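You operate a simulated robot arm through the tools that you are given. There is no shell and no other tool. Be economical: measure what you need, move in short steps, check, and stop when the job is done.

You run a simulated robot arm. Do the job below in one go: nothing can be reset, and whatever is moved stays where it is left.

TASK
Measure the white spoke bundle and bin it by its length.
Fine: it goes in the grey bin that bears that length; draw the gauge slide back before you lift it; lay the next bundle, the blue one, in the gauge.

Only the result counts: the job must be done as asked and must still hold three seconds after the hand-in. Knocking over, shifting, dropping, spilling or breaking anything else fails it.

THE ROBOT
A 7-joint arm with a two-finger parallel gripper, fixed in place. Base frame: the origin is at the foot of the arm, x ahead of it, y to its left, z up; the work surface is at about z = 0. Readings come in cm, rad, newtons and seconds.
With the tool pointing down near the work surface it reaches from about 24 to 62 cm from the base axis. Its first joint turns from -1.152 to 1.152 rad. Payload 2.6 kg.
The tool frame sits at the grasp point between the pads (the TCP): z along the fingers, y along the line on which they close. The tips reach 3 cm beyond it. The gripper opens to 9.4 cm. The fingers are 2.8 cm wide and 1 cm thick; the gripper's body (5 by 9.6 cm) begins 5.5 cm behind the TCP.
Orientation is that of the tool frame in the base frame, as a unit quaternion [x, y, z, w]. With the fingers straight down and closing along the base's y, the tool's x points along the base's -x, its y along +y and its z along -z.

THE INTERFACE
- The arm moves only by the tool jog_arm. Its argument "deltas" is a list of rows, each an object of numbers (a shift or turn left out is 0, a gripper value left out holds the last): "dx", "dy", "dz": the shift along the base's x, y, z in cm; "rx", "ry", "rz": the turn, a rotation vector about the base's x, y, z in rad. In form: [{"dx": .., "dy": .., "dz": .., "rx": .., "ry": .., "rz": ..}, ...]. A call has 1 to 20 rows; each row shifts and turns the commanded pose from where the row before left it. "claw" is the opening in per cent of the stroke, from 0 (shut) to 100 (fully open), set as the call begins (left out, the last holds). A row lasts 0.2 s, in which the tool goes at most 5 cm and 0.15 rad; a call with a longer step from one row to the next is refused whole, and so is a gripper value outside its range. A pose out of reach is approached as far as the arm can. The call stops where the force on the tool passes 70 N (or 10 N more than at its start, if that is more) or the arm is blocked; 0.2 s more then pass. Each finger travels about 7.2 cm/s and halts on what it meets, pressing with about 30 N; the grip force reading is that of the motor and also rises with nothing between the fingers. The clock runs only during rows and for 0.2 s after the last one: add rows that do not move to give the fingers time. It gives the time, the measured TCP pose, the force on the tool (base axes), the opening and the grip force at its end, in the units of the frame above (readings bear some noise), with the torque about the TCP (base axes, N m) and any sound that the robot's microphone picked up, and new pictures: "show" is both (left out), scene, wrist or none.
- Cameras (640 x 400 px; columns grow to the right, rows downward): "scene" is fixed at [2.89, 42.98, 56.63]; the picture's right is [-0.83, -0.56, 0.00], its down [-0.32, 0.47, -0.82] and it looks along [0.46, -0.68, -0.57] (base axes); focal length 359 px, centre (320, 200). "wrist" rides on the gripper at [7.6, 1.4, -10.3] in the tool frame; the picture's right is [-0.18, 0.98, 0.00], its down [-0.75, -0.14, -0.64] and it looks along [-0.63, -0.12, 0.77] (tool axes); focal length 243 px, centre (320, 200). There is no depth. A picture from a camera that has moved, and an enlarged one, comes with that camera's place and axes in the base frame and with its lens.
- inspect(camera, box): a new picture of the part [left, top, right, bottom] of that camera's present view, enlarged. The clock stands still meanwhile.
- sign_off(): hands the job in; it is judged then, once.

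Work in short steps. Places have to be worked out from the pictures, the camera data and where the tool is seen: move nearer, look again, correct. Check each grasp and each placing, and mend what went wrong. You have 120 turns and 200 pictures in all, those below and enlarged ones among them. Open the gripper and draw the arm clear of the work before you hand the job in, unless the task says otherwise; then end with one line.

The tools are called after "Call:" as a command line: name --argument value ..., lists and objects as JSON in quotes. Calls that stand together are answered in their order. jog_arm: Moves the arm, as the interface text tells. Its arguments: {"type":"object","properties":{"deltas":{"type":"array","items":{"type":"object","properties":{"dx":{"type":"number"},"dy":{"type":"number"},"dz":{"type":"number"},"rx":{"type":"number"},"ry":{"type":"number"},"rz":{"type":"number"}}}},"claw":{"type":"number"},"show":{"type":"string","enum":["both","scene","wrist","none"]}},"required":["deltas"]} The other tools are called the same way: inspect (camera, box) takes an enlarged picture of a part of a camera's view; sign_off () hands the job in.

At the start:

```text
clock: 0.0
eef_pos: [33.89, 5.04, 21.72]
orientation: [0.0, 1.0, 0.0, 0.0]
contact_force: [-0.5, -0.6, -0.2]
wrist_torque: [0.0, -0.05, 0.0]
gripper_width: 9.43
finger_force: 0.0
```

scene: 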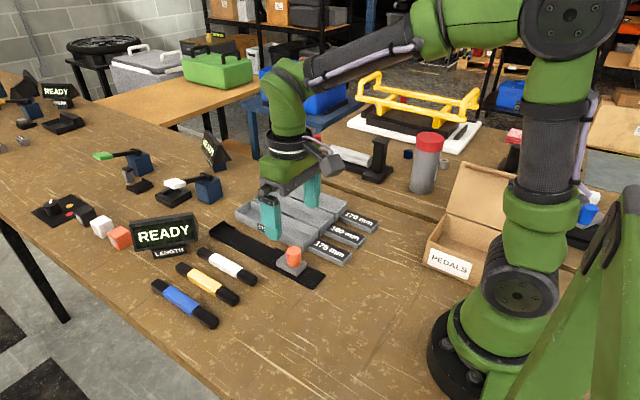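
wrist: 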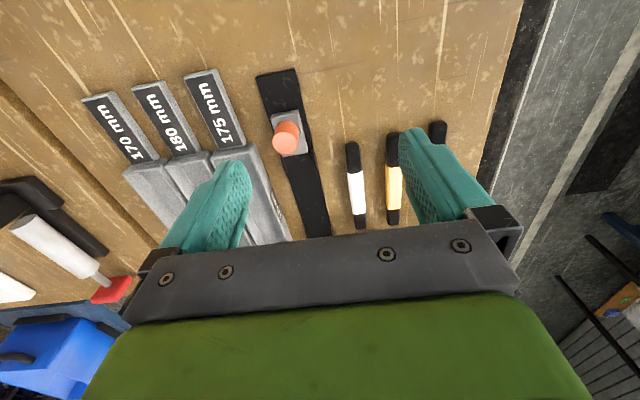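

The gauge (black rail with slide and orange knob), display "READY LENGTH", three bundles and three bins are visible. I enlarge the work area.

Call:
inspect --camera "scene" --box '[120, 170, 400, 345]'

Call:
inspect --camera "wrist" --box '[80, 50, 480, 300]'

Call:
inspect --camera "scene" --box '[0, 60, 240, 210]'

```text
2.29 times, centred on (260, 258) of scene
camera zoom: at [2.89, 42.98, 56.63], right [-0.83, -0.56, 0.0], down [-0.32, 0.47, -0.82], along [0.46, -0.68, -0.57], focal length 820 px, centre (457, 69)
```

zoom: 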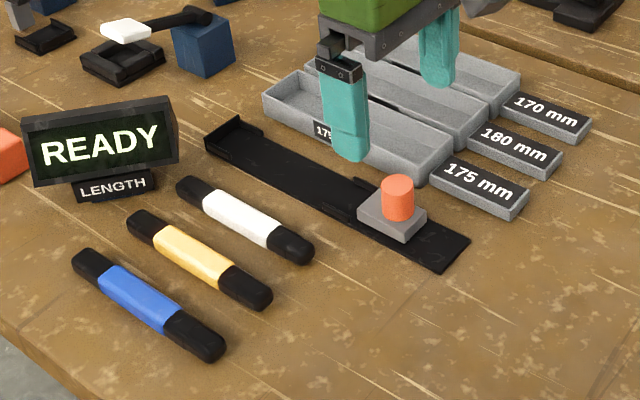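

```text
1.60 times, centred on (280, 175) of wrist
camera zoom: at [26.16, 6.48, 31.96], right [0.18, 0.98, 0.0], down [0.75, -0.14, 0.64], along [0.63, -0.12, -0.77], focal length 388 px, centre (384, 240)
```

zoom: 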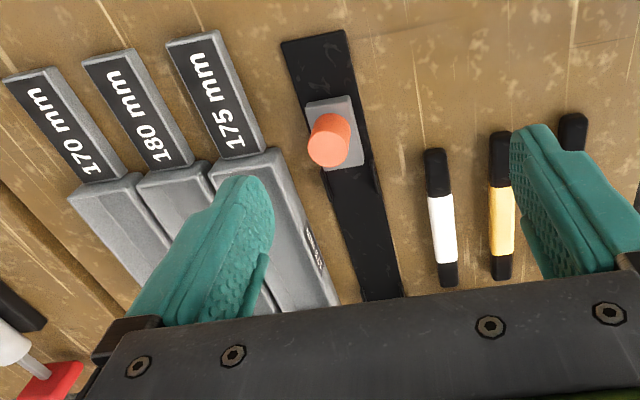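

```text
2.67 times, centred on (120, 135) of scene
camera zoom: at [2.89, 42.98, 56.63], right [-0.83, -0.56, 0.0], down [-0.32, 0.47, -0.82], along [0.46, -0.68, -0.57], focal length 957 px, centre (853, 373)
```

zoom: 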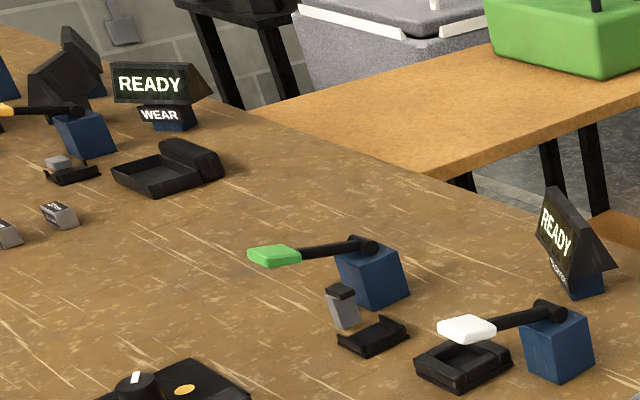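

Bundle white is estimated near (50.5, 7.7), along x; the rail lies along x at y≈0, with stop at x≈62 and the slide at x≈38.5. I go above the white bundle with a partly closed gripper and look.

Call:
jog_arm --deltas '[{"dx": 4, "dy": 0.7}, {"dx": 4, "dy": 0.7}, {"dx": 4, "dy": 0.7, "dz": -1}, {"dx": 4, "dy": 0.6, "dz": -2}, {"dz": -3}, {"dz": -2}, {}]' --claw 52

```text
clock: 1.6
eef_pos: [49.99, 7.77, 13.86]
orientation: [0.001, 1.0, 0.0, 0.0]
contact_force: [0.7, -0.6, 0.1]
wrist_torque: [0.0, 0.01, 0.02]
gripper_width: 4.88
finger_force: 0.1
camera wrist: at [42.33, 9.22, 24.17], right [0.19, 0.98, 0.0], down [0.75, -0.14, 0.64], along [0.63, -0.12, -0.77], focal length 243 px, centre (320, 200)
```

scene: 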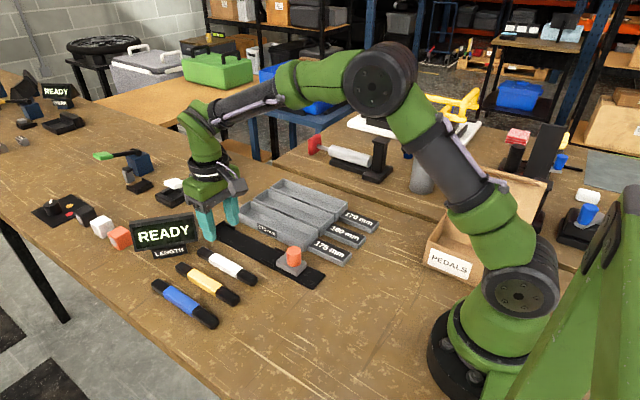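
wrist: 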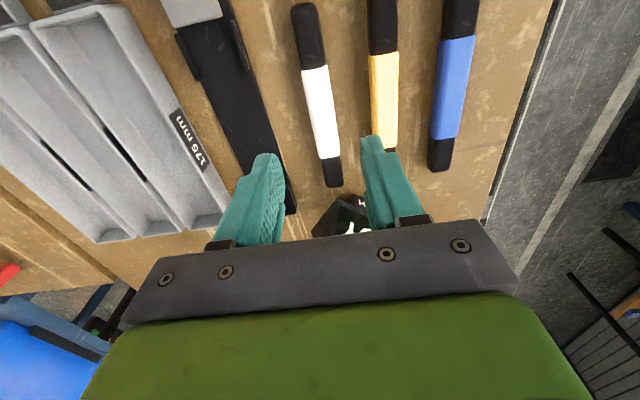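

I take a closer look at the rail from both cameras before gripping.

Call:
inspect --camera "scene" --box '[190, 190, 350, 290]'

Call:
inspect --camera "wrist" --box '[120, 0, 400, 240]'

```text
4.00 times, centred on (270, 240) of scene
camera zoom: at [2.89, 42.98, 56.63], right [-0.83, -0.56, 0.0], down [-0.32, 0.47, -0.82], along [0.46, -0.68, -0.57], focal length 1435 px, centre (520, 40)
```

zoom: 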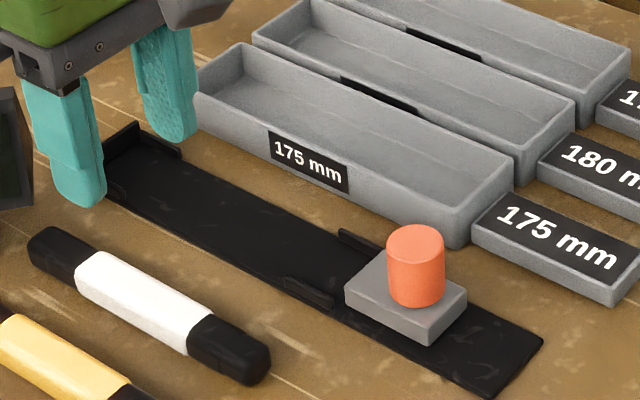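

```text
1.67 times, centred on (260, 120) of wrist
camera zoom: at [42.33, 9.22, 24.17], right [0.19, 0.98, 0.0], down [0.75, -0.14, 0.64], along [0.63, -0.12, -0.77], focal length 404 px, centre (420, 333)
```

zoom: 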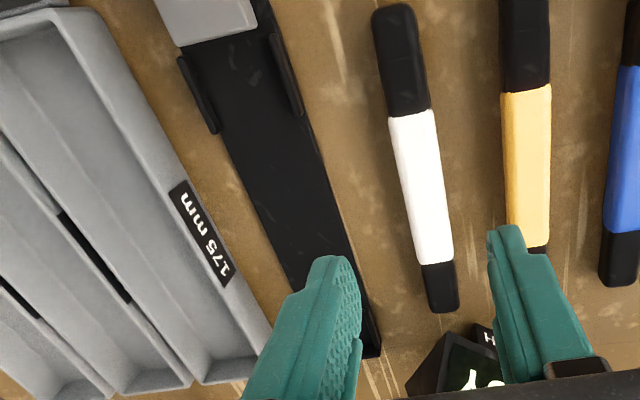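

The white bundle's centre is about (51, 7.75), parallel to the rail. I descend over it, with tips a bit above the table.

Call:
jog_arm --deltas '[{"dx": 1, "dz": -3}, {"dz": -3}, {"dz": -2}, {"dz": -1.3}, {"dz": -0.8}, {}]'

```text
clock: 3.0
eef_pos: [50.93, 7.68, 3.59]
orientation: [0.0, 1.0, -0.001, 0.0]
contact_force: [0.4, -0.4, 0.2]
wrist_torque: [-0.03, 0.0, -0.01]
gripper_width: 4.9
finger_force: 0.1
camera wrist: at [43.24, 9.12, 13.85], right [0.19, 0.98, 0.0], down [0.75, -0.14, 0.64], along [0.63, -0.12, -0.77], focal length 243 px, centre (320, 200)
```

scene: 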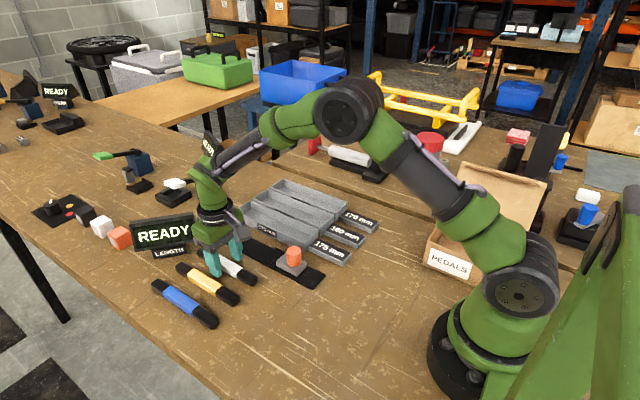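
wrist: 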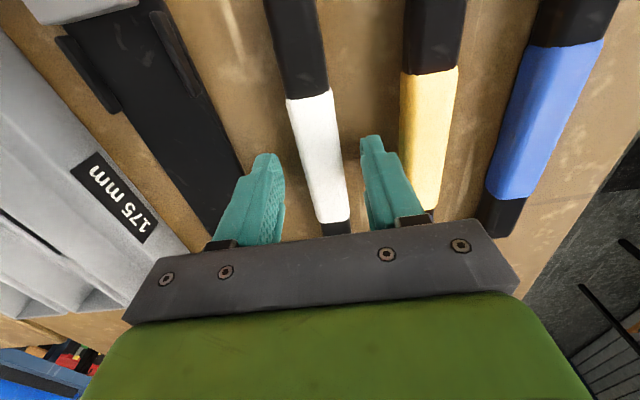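

The bundle lies between the fingers. I close the gripper.

Call:
jog_arm --deltas '[{}, {}, {}, {}]' --claw 0 --show "wrist"

```text
clock: 4.0
eef_pos: [50.85, 7.71, 3.6]
orientation: [0.001, 1.0, 0.0, 0.0]
contact_force: [-0.1, -0.5, -0.3]
wrist_torque: [0.04, 0.01, 0.01]
gripper_width: 2.13
finger_force: 29.9
camera wrist: at [43.24, 9.11, 13.88], right [0.18, 0.98, 0.0], down [0.75, -0.14, 0.64], along [0.63, -0.12, -0.77], focal length 243 px, centre (320, 200)
```

wrist: 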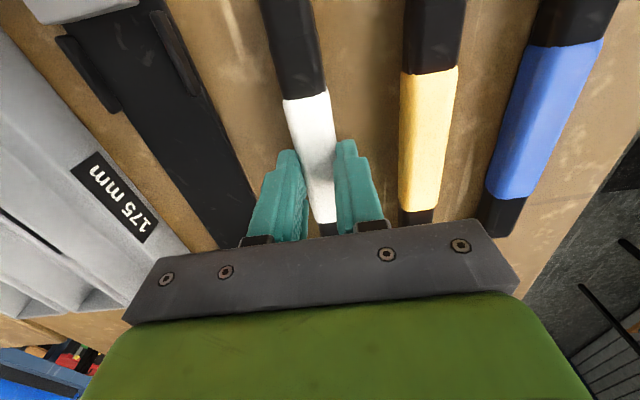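

Gripped at 2.13 cm. I lift and carry it over the gauge at y≈0, staying high to look.

Call:
jog_arm --deltas '[{"dz": 1.5}, {"dz": 2.5}, {"dz": 3}, {"dy": -2.6}, {"dy": -2.6}, {"dy": -2.6}, {}]'

Call:
inspect --camera "scene" --box '[190, 190, 350, 290]'

```text
clock: 5.6
eef_pos: [50.84, 0.07, 10.49]
orientation: [0.001, 1.0, 0.0, 0.0]
contact_force: [0.1, 0.5, -1.6]
wrist_torque: [-0.02, -0.03, 0.02]
gripper_width: 2.12
finger_force: 30.6
camera wrist: at [43.03, 1.36, 20.96], right [0.18, 0.98, 0.0], down [0.75, -0.14, 0.64], along [0.63, -0.12, -0.77], focal length 243 px, centre (320, 200)
```

scene: 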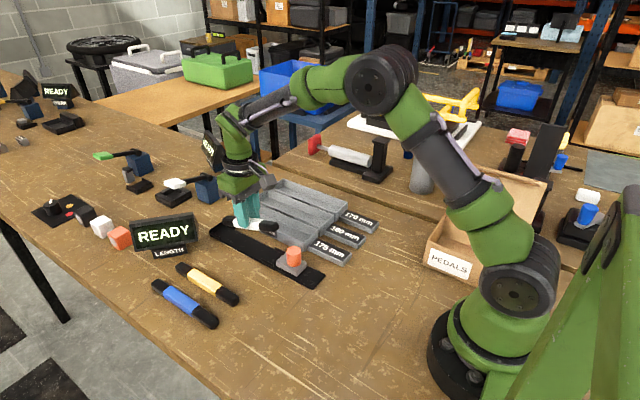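
wrist: 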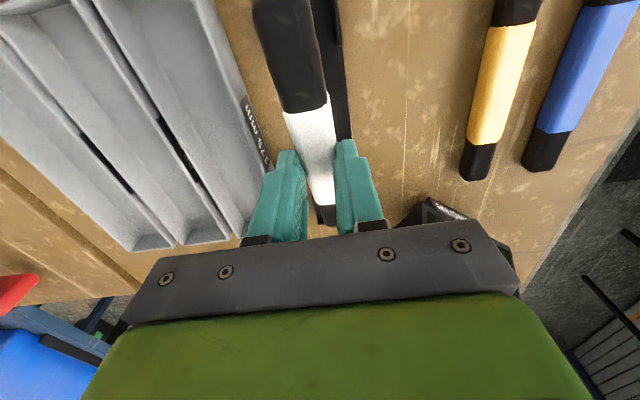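

```text
4.00 times, centred on (270, 240) of scene
camera zoom: at [2.89, 42.98, 56.63], right [-0.83, -0.56, 0.0], down [-0.32, 0.47, -0.82], along [0.46, -0.68, -0.57], focal length 1435 px, centre (520, 40)
```

zoom: 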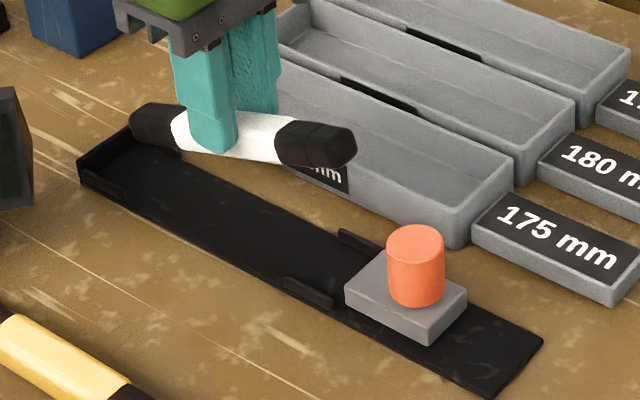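

The bundle hangs above the channel. I lower it to just above the guides and compare it with them.

Call:
jog_arm --deltas '[{"dx": 0.3, "dy": -0.1, "dz": -2}, {"dz": -2}, {"dz": -0.6}, {}]' --show "wrist"

Call:
inspect --camera "scene" --box '[190, 190, 350, 290]'

Call:
inspect --camera "wrist" --box '[180, 0, 420, 240]'

```text
clock: 6.6
eef_pos: [51.1, -0.19, 6.1]
orientation: [0.0, 1.0, -0.001, 0.002]
contact_force: [-2.1, 1.7, 9.1]
wrist_torque: [0.04, -0.81, 0.09]
gripper_width: 2.16
finger_force: 29.9
camera wrist: at [43.43, 1.25, 16.36], right [0.18, 0.98, 0.0], down [0.75, -0.14, 0.64], along [0.63, -0.12, -0.76], focal length 243 px, centre (320, 200)
```

wrist: 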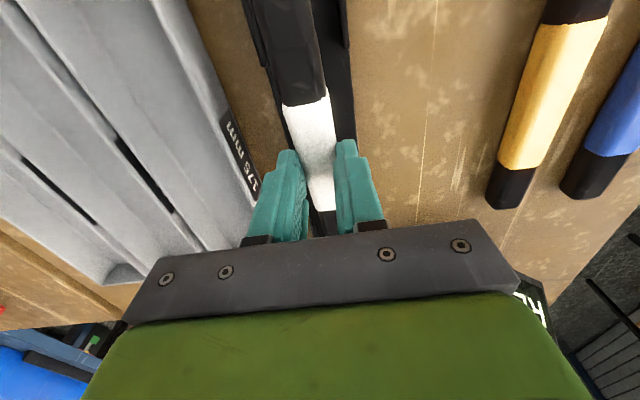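

```text
4.00 times, centred on (270, 240) of scene
camera zoom: at [2.88, 42.98, 56.63], right [-0.83, -0.56, 0.0], down [-0.32, 0.47, -0.82], along [0.46, -0.68, -0.57], focal length 1435 px, centre (520, 40)
```

zoom: 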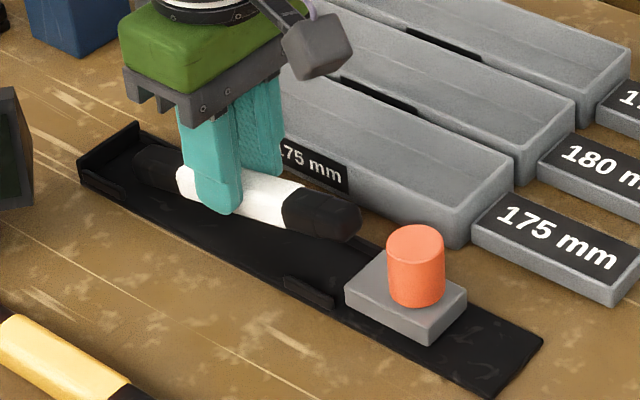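

```text
1.67 times, centred on (300, 120) of wrist
camera zoom: at [43.43, 1.25, 16.36], right [0.18, 0.98, 0.0], down [0.75, -0.14, 0.64], along [0.63, -0.12, -0.76], focal length 404 px, centre (353, 333)
```

zoom: 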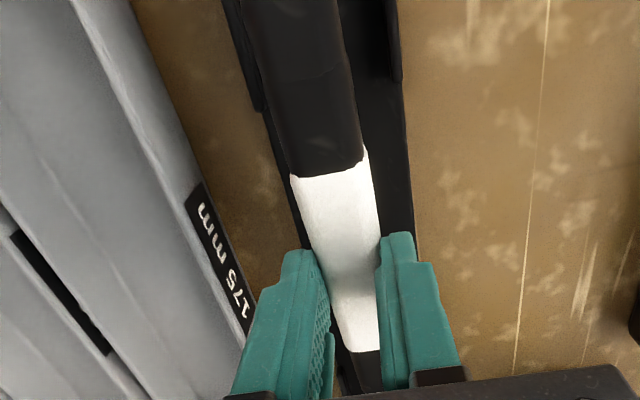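

The force (9 N up, about 9 cm ahead of the TCP) says the far end touches something, likely the stop's top. I raise it a little and zoom in on both ends.

Call:
jog_arm --deltas '[{"dz": 1.2}, {"dz": 1.5}, {}]' --show "none"

Call:
inspect --camera "scene" --box '[200, 205, 264, 245]'

Call:
inspect --camera "scene" --box '[250, 235, 330, 290]'

```text
clock: 7.4
eef_pos: [51.09, -0.09, 8.66]
orientation: [0.0, 1.0, 0.0, -0.001]
contact_force: [-0.7, -0.1, -1.8]
wrist_torque: [-0.05, -0.03, 0.01]
gripper_width: 2.14
finger_force: 30.0
```

```text
10.00 times, centred on (232, 225) of scene
camera zoom: at [2.89, 42.98, 56.63], right [-0.83, -0.56, 0.0], down [-0.32, 0.47, -0.82], along [0.46, -0.68, -0.57], focal length 3588 px, centre (1200, -50)
```

zoom: 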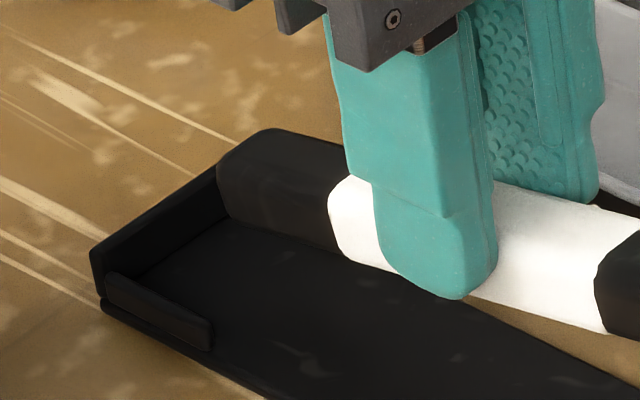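

```text
7.27 times, centred on (290, 262) of scene
camera zoom: at [2.89, 42.98, 56.63], right [-0.83, -0.56, 0.0], down [-0.32, 0.47, -0.82], along [0.46, -0.68, -0.57], focal length 2609 px, centre (538, -254)
```

zoom: 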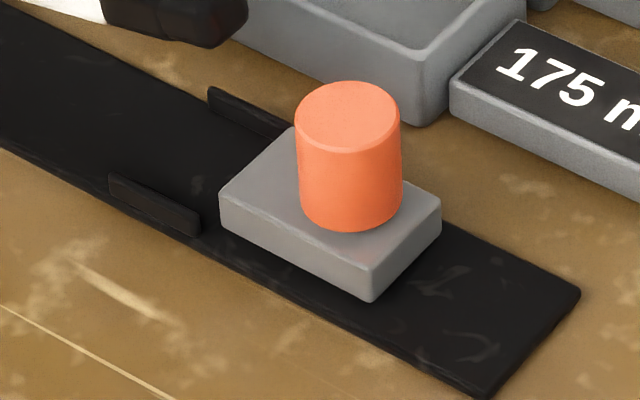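

The bundle hangs nose-down (far end low) in the grip, so the far tip touched the plate. The gap in the gauge is about 42 to 62, so I shift +0.8 cm in x and lower gently, letting the plate level it.

Call:
jog_arm --deltas '[{"dx": 0.8, "dz": -1}, {"dz": -1}, {"dz": -0.7}, {"dz": -0.4}, {"dz": -0.4}, {"dz": -0.4}, {}]' --show "none"

Call:
inspect --camera "scene" --box '[190, 190, 350, 290]'

```text
clock: 9.0
eef_pos: [51.99, -0.21, 4.68]
orientation: [0.0, 1.0, 0.0, 0.001]
contact_force: [-2.4, 0.2, 8.3]
wrist_torque: [-0.01, -0.66, 0.0]
gripper_width: 2.13
finger_force: 29.6
```

```text
4.00 times, centred on (270, 240) of scene
camera zoom: at [2.88, 42.98, 56.63], right [-0.83, -0.56, 0.0], down [-0.32, 0.47, -0.82], along [0.46, -0.68, -0.57], focal length 1435 px, centre (520, 40)
```

zoom: 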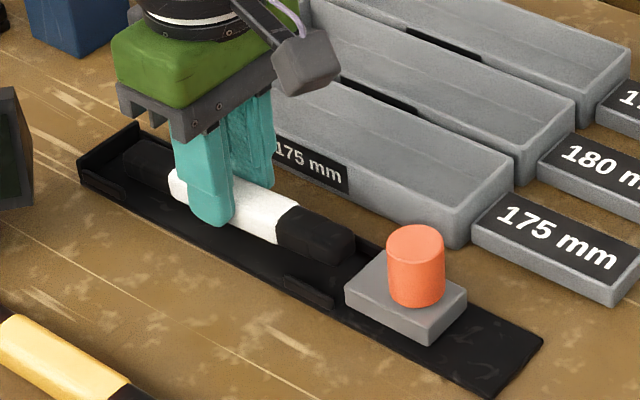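

It is levelling well. I lower a bit more.

Call:
jog_arm --deltas '[{"dz": -0.25, "dy": 0.15}, {"dz": -0.2}, {"dz": -0.15}, {}]' --show "wrist"

Call:
inspect --camera "scene" --box '[190, 190, 350, 290]'

```text
clock: 10.0
eef_pos: [51.97, -0.08, 4.14]
orientation: [0.001, 1.0, 0.001, 0.001]
contact_force: [-0.4, -3.8, 9.3]
wrist_torque: [-0.16, -0.82, -0.32]
gripper_width: 2.14
finger_force: 30.2
camera wrist: at [44.27, 1.39, 14.45], right [0.19, 0.98, 0.0], down [0.75, -0.14, 0.64], along [0.63, -0.12, -0.77], focal length 243 px, centre (320, 200)
```

wrist: 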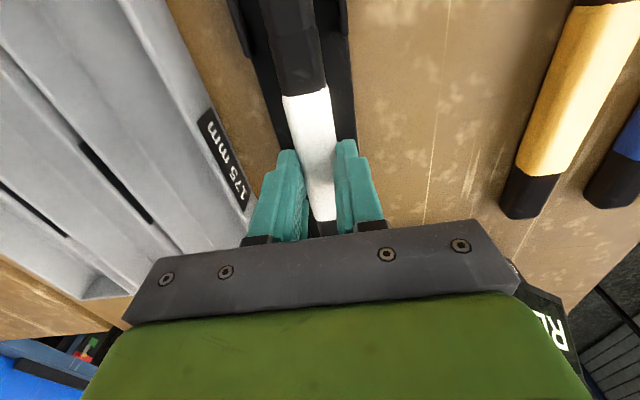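

```text
4.00 times, centred on (270, 240) of scene
camera zoom: at [2.88, 42.98, 56.63], right [-0.83, -0.56, 0.0], down [-0.32, 0.47, -0.82], along [0.46, -0.68, -0.57], focal length 1435 px, centre (520, 40)
```

zoom: 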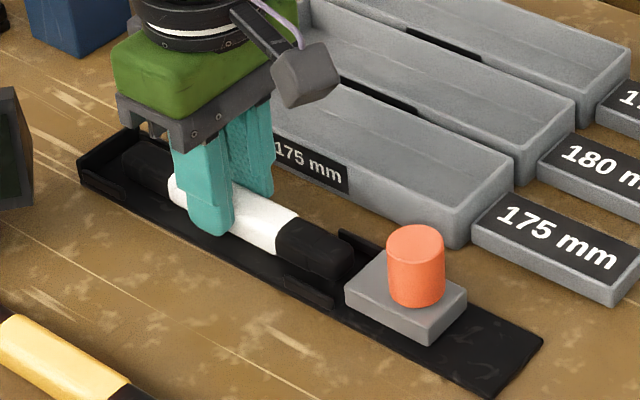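

It lies between the guides. I go down a touch more and release with a modest opening.

Call:
jog_arm --deltas '[{"dz": -0.2}, {}, {}]' --show "none"

Call:
jog_arm --deltas '[{}, {}, {}]' --claw 42 --show "none"

Call:
jog_arm --deltas '[{"dz": 2}, {"dz": 4}, {"dz": 4, "dx": -3}, {"dz": 3, "dx": -4}, {"dx": -4}, {"dx": -4}, {}]'

Call:
inspect --camera "scene" --box '[130, 190, 350, 327]'

```text
clock: 10.8
eef_pos: [51.97, -0.13, 4.09]
orientation: [0.0, 1.0, -0.001, -0.001]
contact_force: [-6.8, -2.8, 22.0]
wrist_torque: [-0.08, 0.21, -0.25]
gripper_width: 2.17
finger_force: 30.2
```

```text
clock: 11.6
eef_pos: [51.96, -0.03, 3.86]
orientation: [0.0, 1.0, 0.0, 0.0]
contact_force: [0.4, 0.1, 0.6]
wrist_torque: [-0.04, 0.0, 0.02]
gripper_width: 3.94
finger_force: 0.0
```

```text
clock: 13.2
eef_pos: [36.87, 0.1, 17.21]
orientation: [0.0, 1.0, 0.0, 0.0]
contact_force: [-0.5, -0.8, -0.5]
wrist_torque: [0.01, 0.03, 0.03]
gripper_width: 3.97
finger_force: 0.0
camera wrist: at [29.08, 1.45, 27.5], right [0.18, 0.98, 0.0], down [0.75, -0.14, 0.64], along [0.63, -0.12, -0.77], focal length 243 px, centre (320, 200)
```

scene: 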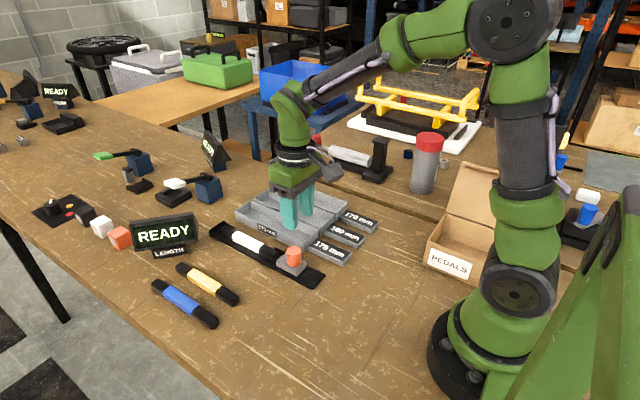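
wrist: 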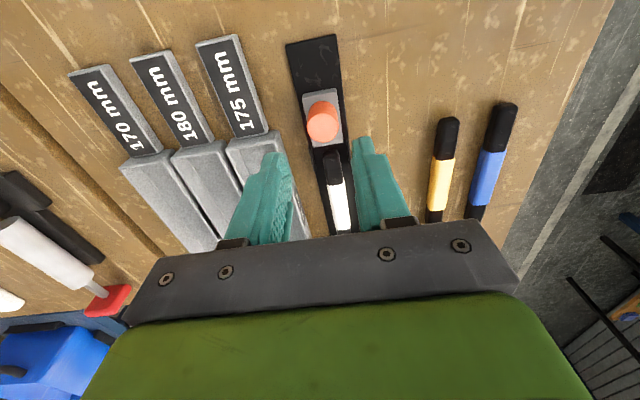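

```text
2.91 times, centred on (240, 258) of scene
camera zoom: at [2.89, 42.98, 56.63], right [-0.83, -0.56, 0.0], down [-0.32, 0.47, -0.82], along [0.46, -0.68, -0.57], focal length 1044 px, centre (553, 30)
```

zoom: 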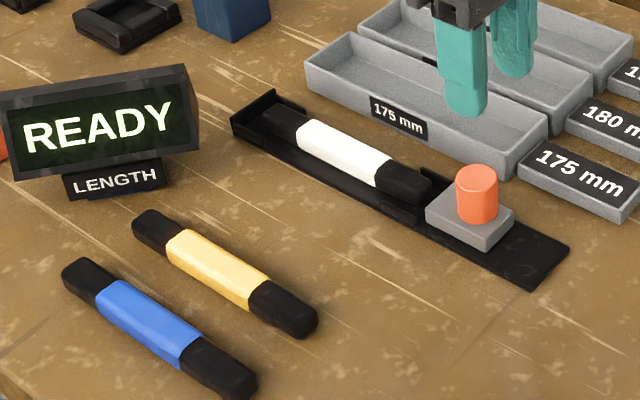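

White lies in the channel. The knob is at about (38.6, -0.1), z 1.9–4.9; I open to 55 % and descend over it in two steps.

Call:
jog_arm --deltas '[{"dx": 1.7, "dy": -0.1, "dz": -3}, {"dz": -4}, {"dz": -2}, {}]' --claw 55

Call:
inspect --camera "scene" --box '[230, 190, 350, 290]'

```text
clock: 14.2
eef_pos: [38.5, -0.13, 7.98]
orientation: [0.001, 1.0, -0.001, 0.0]
contact_force: [0.4, -0.5, -0.2]
wrist_torque: [0.0, -0.03, 0.0]
gripper_width: 5.14
finger_force: 0.1
camera wrist: at [30.79, 1.33, 18.28], right [0.19, 0.98, 0.0], down [0.75, -0.14, 0.64], along [0.63, -0.12, -0.77], focal length 243 px, centre (320, 200)
```

scene: 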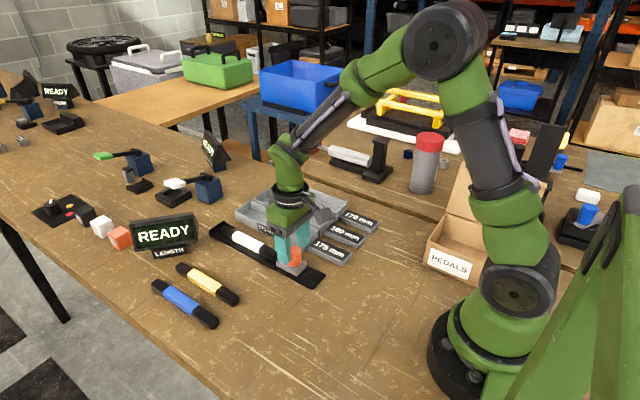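
wrist: 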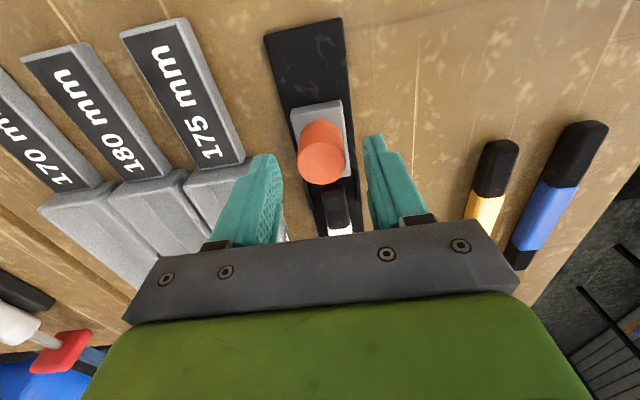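

```text
4.00 times, centred on (290, 240) of scene
camera zoom: at [2.89, 42.98, 56.63], right [-0.83, -0.56, 0.0], down [-0.32, 0.47, -0.82], along [0.46, -0.68, -0.57], focal length 1435 px, centre (440, 40)
```

zoom: 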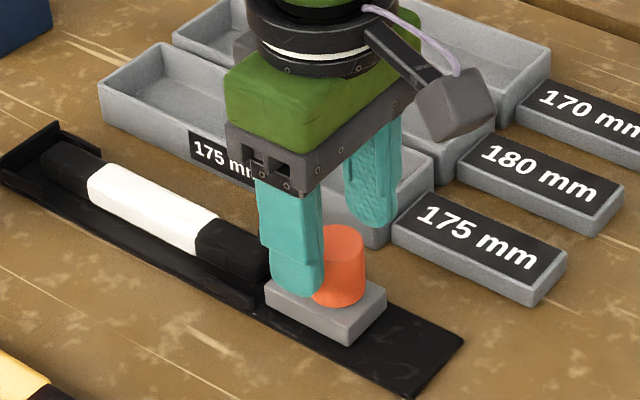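

The knob is centred between the fingers, so I descend to tips just above the block and close on it.

Call:
jog_arm --deltas '[{"dx": 0.2, "dz": -1.3}, {"dz": -1}, {"dz": -0.3}, {}]' --show "none"

Call:
jog_arm --deltas '[{}, {}, {}]' --claw 0

```text
clock: 15.2
eef_pos: [38.73, -0.2, 5.35]
orientation: [0.001, 1.0, 0.001, 0.0]
contact_force: [-0.1, 0.6, 0.3]
wrist_torque: [-0.02, 0.0, 0.02]
gripper_width: 5.16
finger_force: 0.2
```

```text
clock: 16.0
eef_pos: [38.64, 0.12, 5.36]
orientation: [-0.001, 1.0, 0.0, -0.001]
contact_force: [1.7, 4.4, -2.2]
wrist_torque: [-0.03, -0.18, -0.04]
gripper_width: 2.82
finger_force: 45.1
camera wrist: at [30.98, 1.38, 15.63], right [0.18, 0.98, 0.0], down [0.75, -0.14, 0.64], along [0.63, -0.12, -0.77], focal length 243 px, centre (320, 200)
```

scene: 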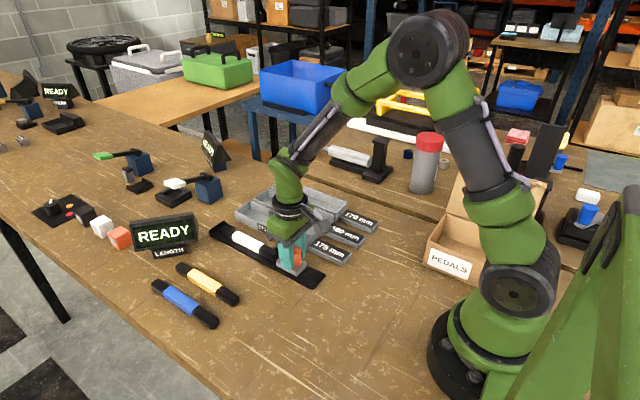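
wrist: 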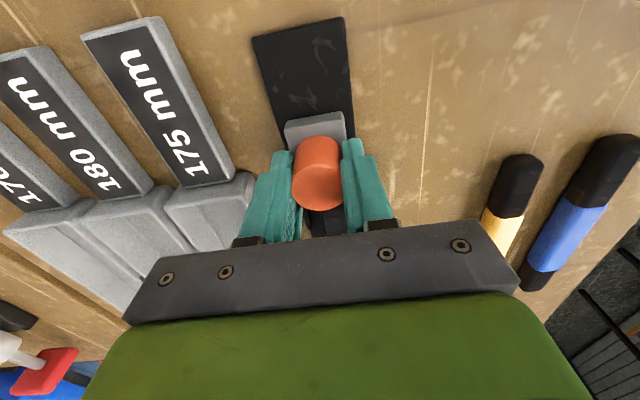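

The knob is held. I trim y to relieve the side load and push the slide forward slowly.

Call:
jog_arm --deltas '[{"dy": 0.2}, {"dx": 0.4}, {"dx": 0.4}, {"dx": 0.4}, {"dx": 0.4}, {}]' --show "scene"

```text
clock: 17.4
eef_pos: [40.44, -0.04, 5.29]
orientation: [0.002, 1.0, -0.001, -0.001]
contact_force: [0.3, -14.6, -19.7]
wrist_torque: [0.06, -0.26, 0.03]
gripper_width: 2.82
finger_force: 45.0
```

scene: 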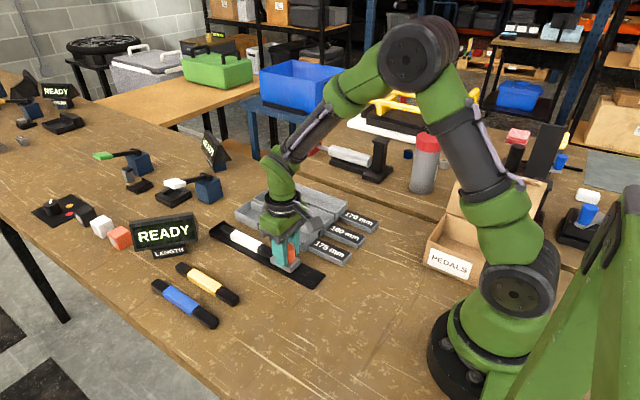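

Moving; side and vertical loads show my line is slightly off the rail's. I trim and continue.

Call:
jog_arm --deltas '[{"dy": -0.15, "dz": -0.1}, {"dx": 0.3}, {"dx": 0.3}, {"dx": 0.3}, {}]' --show "none"

Call:
inspect --camera "scene" --box '[120, 190, 340, 327]'

```text
clock: 18.6
eef_pos: [41.56, 0.01, 5.29]
orientation: [0.0, 1.0, 0.0, 0.001]
contact_force: [-0.4, -7.9, 2.9]
wrist_torque: [-0.07, 0.59, -0.26]
gripper_width: 2.82
finger_force: 45.1
```

```text
2.91 times, centred on (230, 258) of scene
camera zoom: at [2.89, 42.98, 56.63], right [-0.83, -0.56, 0.0], down [-0.32, 0.47, -0.82], along [0.46, -0.68, -0.57], focal length 1044 px, centre (582, 30)
```

zoom: 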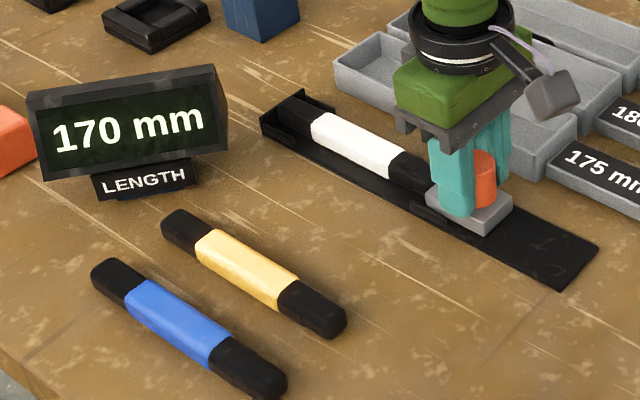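

Display reads 170 mm. I press slightly more to confirm the bundle is home against the stop.

Call:
jog_arm --deltas '[{"dy": -0.1, "dx": 0.15}, {"dx": 0.15}, {}, {}]' --show "none"

Call:
inspect --camera "scene" --box '[120, 200, 310, 300]'

```text
clock: 19.6
eef_pos: [41.65, -0.04, 5.37]
orientation: [0.001, 1.0, 0.001, -0.002]
contact_force: [-22.5, 6.0, 30.6]
wrist_torque: [-0.21, 0.11, 0.05]
gripper_width: 2.82
finger_force: 44.5
```

```text
3.37 times, centred on (215, 250) of scene
camera zoom: at [2.87, 42.98, 56.63], right [-0.83, -0.56, 0.0], down [-0.32, 0.47, -0.82], along [0.46, -0.68, -0.57], focal length 1208 px, centre (674, 32)
```

zoom: 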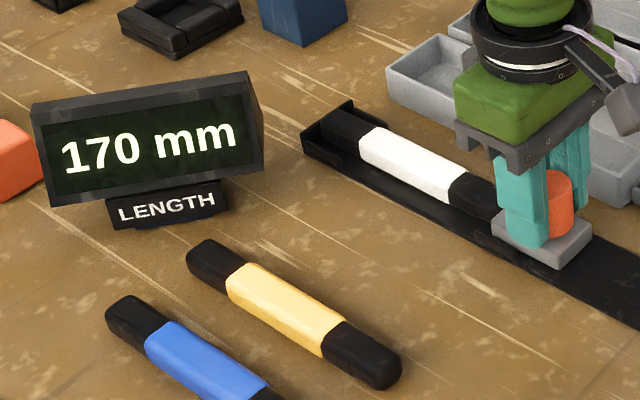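

It is home (22 N back-force) at 170 mm. Now I draw the slide back to its start.

Call:
jog_arm --deltas '[{"dx": -0.5, "dy": 0.05}, {"dx": -0.5}, {"dx": -0.6}, {"dx": -0.6}, {"dx": -0.6}, {"dx": -0.6}, {}]' --show "scene"

```text
clock: 21.2
eef_pos: [38.69, -0.1, 5.24]
orientation: [-0.001, 1.0, 0.0, 0.005]
contact_force: [20.7, 13.1, 8.5]
wrist_torque: [0.1, -0.47, -0.18]
gripper_width: 2.81
finger_force: 45.0
```

scene: 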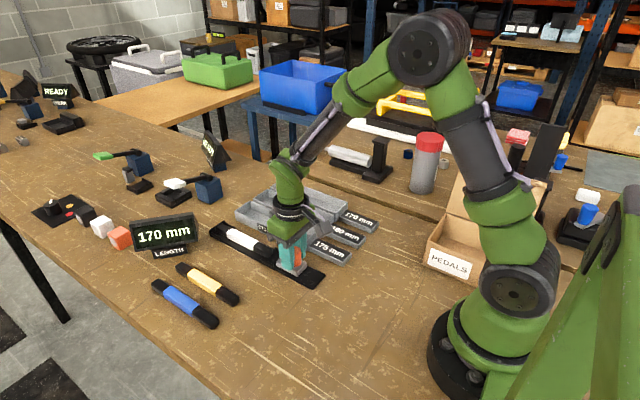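

The slide is back at its end. I release the knob, rise, and move to view the white bundle.

Call:
jog_arm --deltas '[{"dx": 0.2}, {}, {}]' --claw 50 --show "none"

Call:
jog_arm --deltas '[{"dz": 2}, {"dz": 4}, {"dz": 3}, {"dx": 3}, {"dx": 4}, {}]'

Call:
inspect --camera "scene" --box '[190, 190, 350, 290]'

Call:
inspect --camera "wrist" --box '[120, 0, 440, 240]'

```text
clock: 22.0
eef_pos: [38.36, -0.03, 5.04]
orientation: [-0.001, 1.0, 0.0, -0.003]
contact_force: [0.7, -0.8, -0.4]
wrist_torque: [0.01, -0.01, 0.02]
gripper_width: 4.71
finger_force: 0.1
```

```text
clock: 23.4
eef_pos: [45.43, -0.13, 14.13]
orientation: [0.0, 1.0, 0.0, 0.0]
contact_force: [0.2, 0.9, -0.7]
wrist_torque: [-0.01, 0.0, -0.01]
gripper_width: 4.7
finger_force: 0.1
camera wrist: at [37.83, 1.24, 24.41], right [0.18, 0.98, 0.0], down [0.75, -0.14, 0.64], along [0.63, -0.12, -0.77], focal length 243 px, centre (320, 200)
```

scene: 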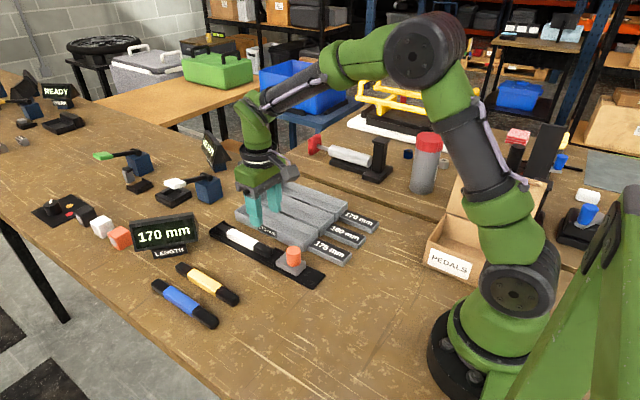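
wrist: 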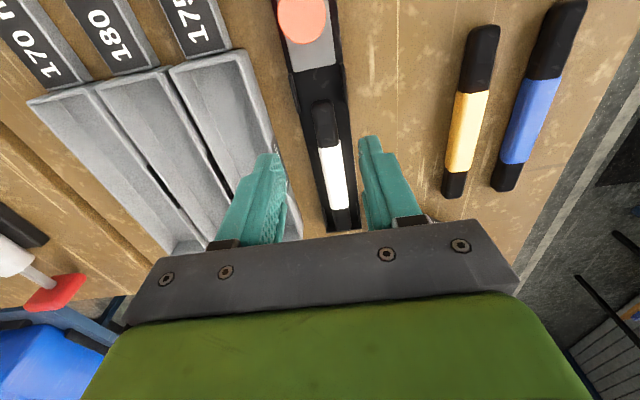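

```text
4.00 times, centred on (270, 240) of scene
camera zoom: at [2.89, 42.98, 56.63], right [-0.83, -0.56, 0.0], down [-0.32, 0.47, -0.82], along [0.46, -0.68, -0.57], focal length 1435 px, centre (520, 40)
```

zoom: 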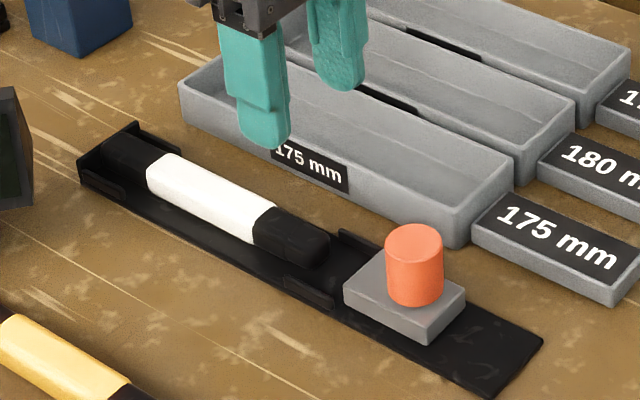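

```text
1.67 times, centred on (280, 120) of wrist
camera zoom: at [37.83, 1.24, 24.41], right [0.18, 0.98, 0.0], down [0.75, -0.14, 0.64], along [0.63, -0.12, -0.77], focal length 404 px, centre (387, 333)
```

zoom: 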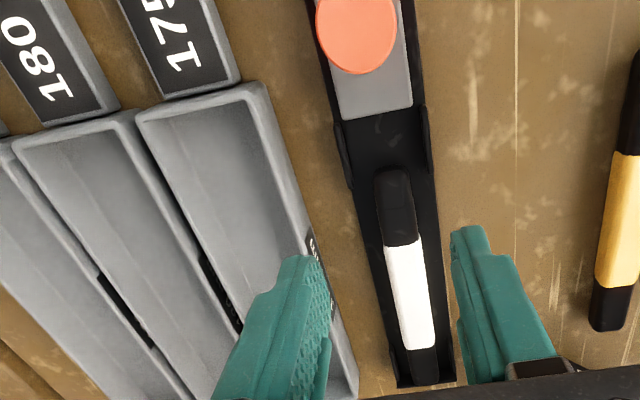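

White is against the stop, centre about (53.9, 0). I go over it, gripping slightly beyond centre to counter the earlier nose-down droop.

Call:
jog_arm --deltas '[{"dx": 4.5, "dy": 0.05}, {"dx": 4.5, "dz": -1}, {"dz": -4}, {"dz": -3}, {"dz": -1.5}, {"dz": -0.6}, {}]' --show "wrist"

Call:
inspect --camera "scene" --box '[190, 190, 350, 290]'

```text
clock: 25.0
eef_pos: [54.45, -0.05, 4.09]
orientation: [0.001, 1.0, -0.001, 0.0]
contact_force: [0.6, -0.7, -0.2]
wrist_torque: [0.01, 0.03, 0.03]
gripper_width: 4.69
finger_force: 0.1
camera wrist: at [46.71, 1.42, 14.39], right [0.19, 0.98, 0.0], down [0.75, -0.14, 0.64], along [0.63, -0.12, -0.77], focal length 243 px, centre (320, 200)
```

wrist: 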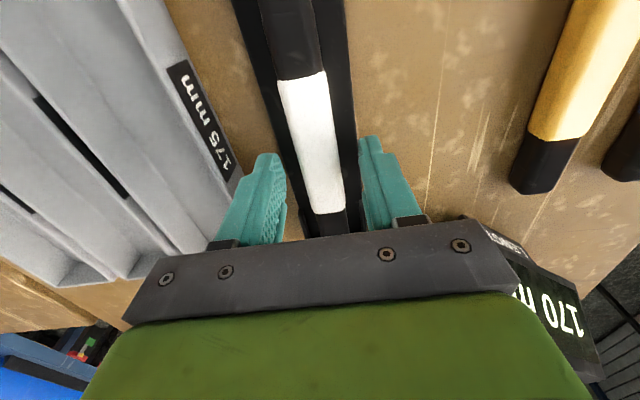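

```text
4.00 times, centred on (270, 240) of scene
camera zoom: at [2.89, 42.98, 56.63], right [-0.83, -0.56, 0.0], down [-0.32, 0.47, -0.82], along [0.46, -0.68, -0.57], focal length 1435 px, centre (520, 40)
```

zoom: 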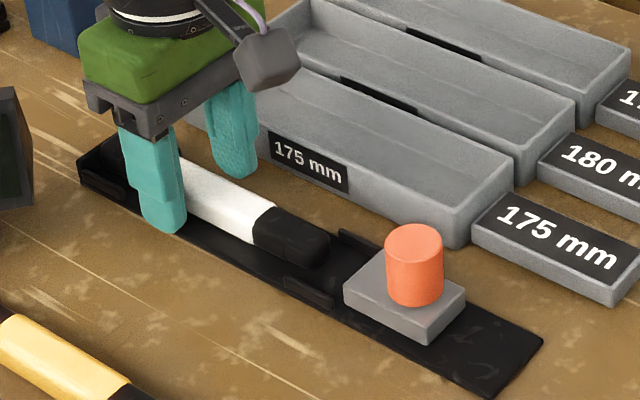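

Straddled well. I close, then lift.

Call:
jog_arm --deltas '[{}, {}, {}, {}]' --claw 0 --show "none"

Call:
jog_arm --deltas '[{"dz": 0.7, "dx": -0.3}, {"dz": 1.5}, {"dz": 3}, {"dz": 4}, {"dz": 2}, {}]'

Call:
inspect --camera "scene" --box '[180, 160, 380, 285]'

```text
clock: 26.0
eef_pos: [54.46, 0.17, 4.05]
orientation: [0.001, 1.0, 0.0, 0.0]
contact_force: [0.5, -0.4, 0.3]
wrist_torque: [0.02, -0.03, -0.03]
gripper_width: 2.11
finger_force: 29.9
```

```text
clock: 27.4
eef_pos: [54.11, -0.05, 15.24]
orientation: [-0.001, 1.0, 0.0, -0.001]
contact_force: [0.9, 0.7, -1.2]
wrist_torque: [-0.03, -0.05, -0.01]
gripper_width: 2.14
finger_force: 30.1
camera wrist: at [46.35, 1.41, 25.55], right [0.18, 0.98, 0.0], down [0.75, -0.14, 0.64], along [0.63, -0.12, -0.77], focal length 243 px, centre (320, 200)
```

scene: 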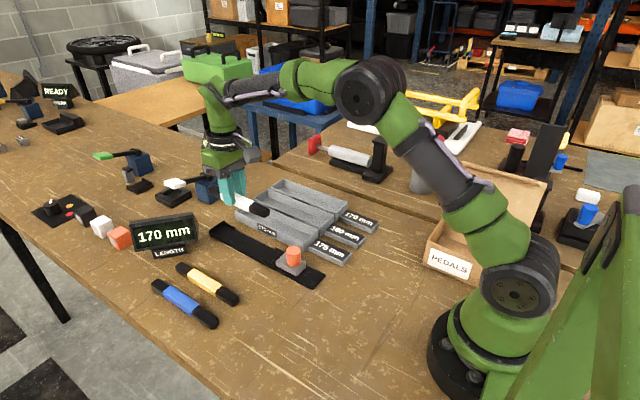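
wrist: 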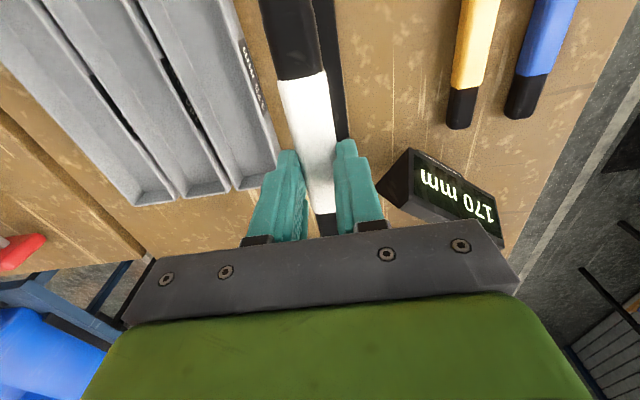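

```text
3.20 times, centred on (280, 222) of scene
camera zoom: at [2.89, 42.98, 56.63], right [-0.83, -0.56, 0.0], down [-0.32, 0.47, -0.82], along [0.46, -0.68, -0.57], focal length 1148 px, centre (448, 128)
```

zoom: 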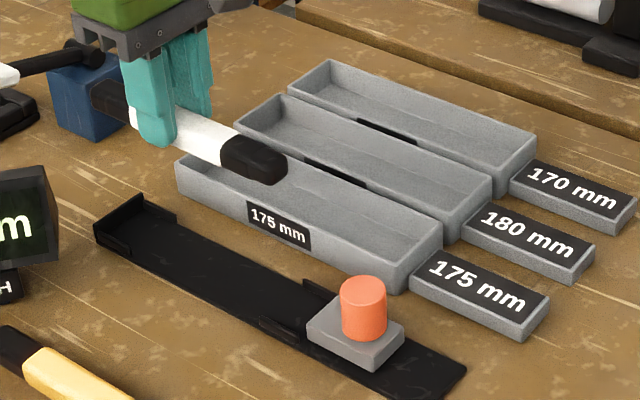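

The bundle hangs level now. The 170 mm bin is the farthest one, centre about (50.2, -21); I carry it there high and look.

Call:
jog_arm --deltas '[{"dx": -0.5, "dy": -3.5}, {"dx": -0.6, "dy": -3.5}, {"dx": -0.6, "dy": -3.5}, {"dx": -0.6, "dy": -3.5}, {"dx": -0.5, "dy": -3.5}, {"dx": -0.5, "dy": -3.3}, {}]'

Call:
inspect --camera "scene" --box '[220, 150, 400, 270]'

Call:
inspect --camera "wrist" --box '[160, 0, 520, 240]'

```text
clock: 29.0
eef_pos: [50.93, -20.9, 15.2]
orientation: [0.001, 1.0, 0.0, 0.0]
contact_force: [-0.1, 0.4, -2.1]
wrist_torque: [-0.02, 0.02, 0.01]
gripper_width: 2.14
finger_force: 29.8
camera wrist: at [43.23, -19.55, 25.5], right [0.18, 0.98, 0.0], down [0.75, -0.14, 0.64], along [0.63, -0.12, -0.77], focal length 243 px, centre (320, 200)
```

scene: 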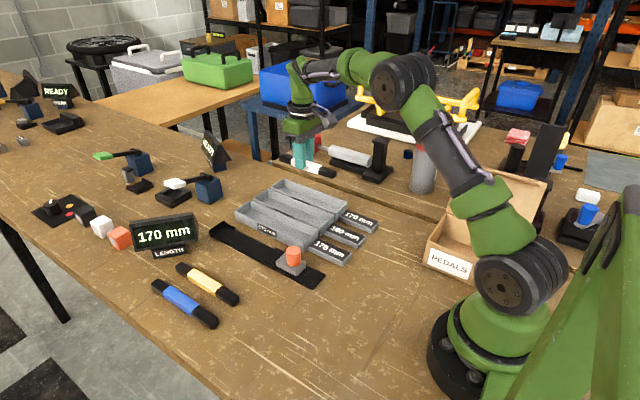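
wrist: 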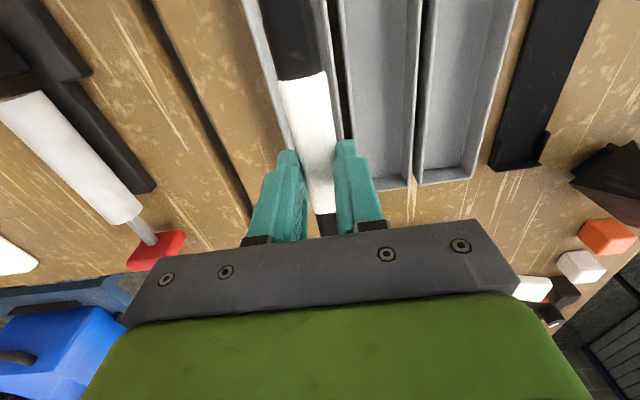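

```text
3.33 times, centred on (310, 210) of scene
camera zoom: at [2.89, 42.98, 56.63], right [-0.83, -0.56, 0.0], down [-0.32, 0.47, -0.82], along [0.46, -0.68, -0.57], focal length 1196 px, centre (353, 167)
```

zoom: 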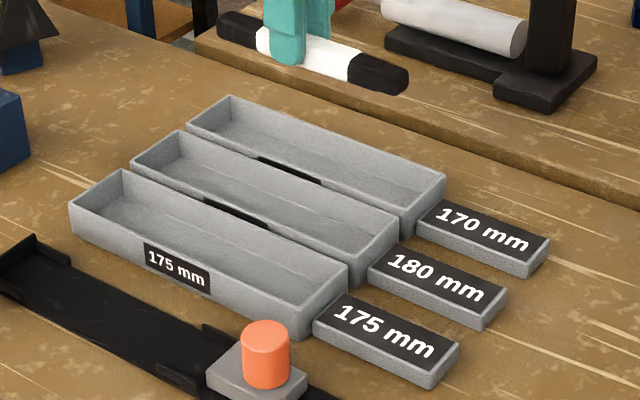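

```text
1.67 times, centred on (340, 120) of wrist
camera zoom: at [43.23, -19.55, 25.5], right [0.18, 0.98, 0.0], down [0.75, -0.14, 0.64], along [0.63, -0.12, -0.77], focal length 404 px, centre (287, 333)
```

zoom: 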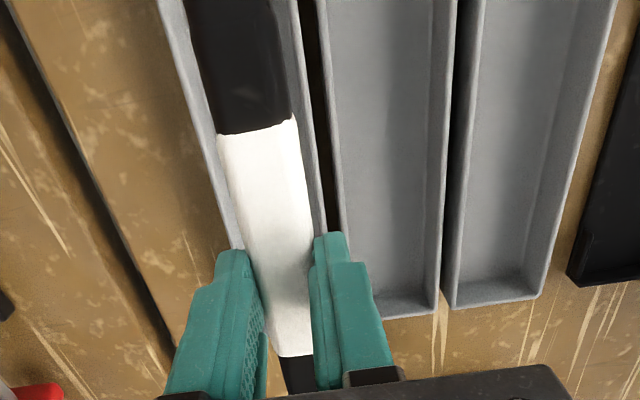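

From directly above, the bin's centre is nearer y≈-21.8. I shift and lower to just above the rim, then check.

Call:
jog_arm --deltas '[{"dx": -0.2, "dy": -0.8, "dz": -2.5}, {"dz": -3}, {"dz": -1.2}, {}]' --show "none"

Call:
inspect --camera "scene" --box '[240, 150, 380, 240]'

Call:
inspect --camera "wrist" --box '[160, 0, 520, 240]'

```text
clock: 30.0
eef_pos: [50.88, -21.77, 8.62]
orientation: [0.001, 1.0, 0.001, 0.001]
contact_force: [0.2, 0.3, -1.3]
wrist_torque: [0.02, -0.01, 0.0]
gripper_width: 2.17
finger_force: 30.3
```

```text
4.44 times, centred on (310, 195) of scene
camera zoom: at [2.89, 42.98, 56.63], right [-0.83, -0.56, 0.0], down [-0.32, 0.47, -0.82], along [0.46, -0.68, -0.57], focal length 1594 px, centre (364, 222)
```

zoom: 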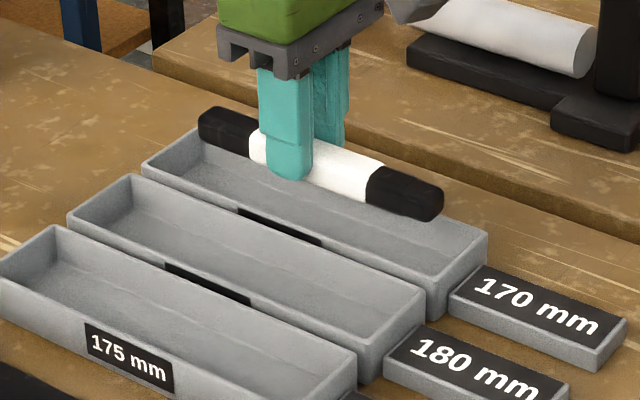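

```text
1.67 times, centred on (340, 120) of wrist
camera zoom: at [43.16, -20.36, 18.87], right [0.18, 0.98, 0.0], down [0.75, -0.14, 0.64], along [0.63, -0.12, -0.77], focal length 404 px, centre (287, 333)
```

zoom: 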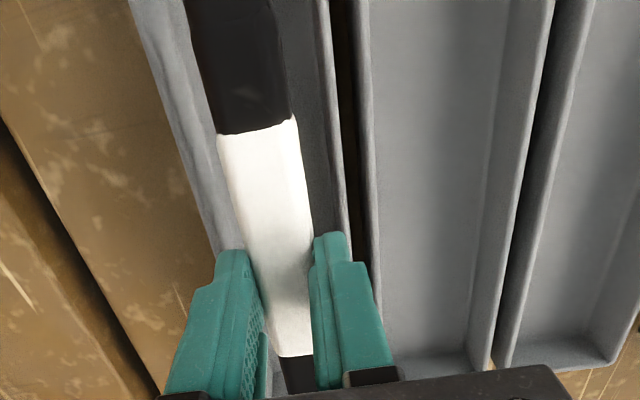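

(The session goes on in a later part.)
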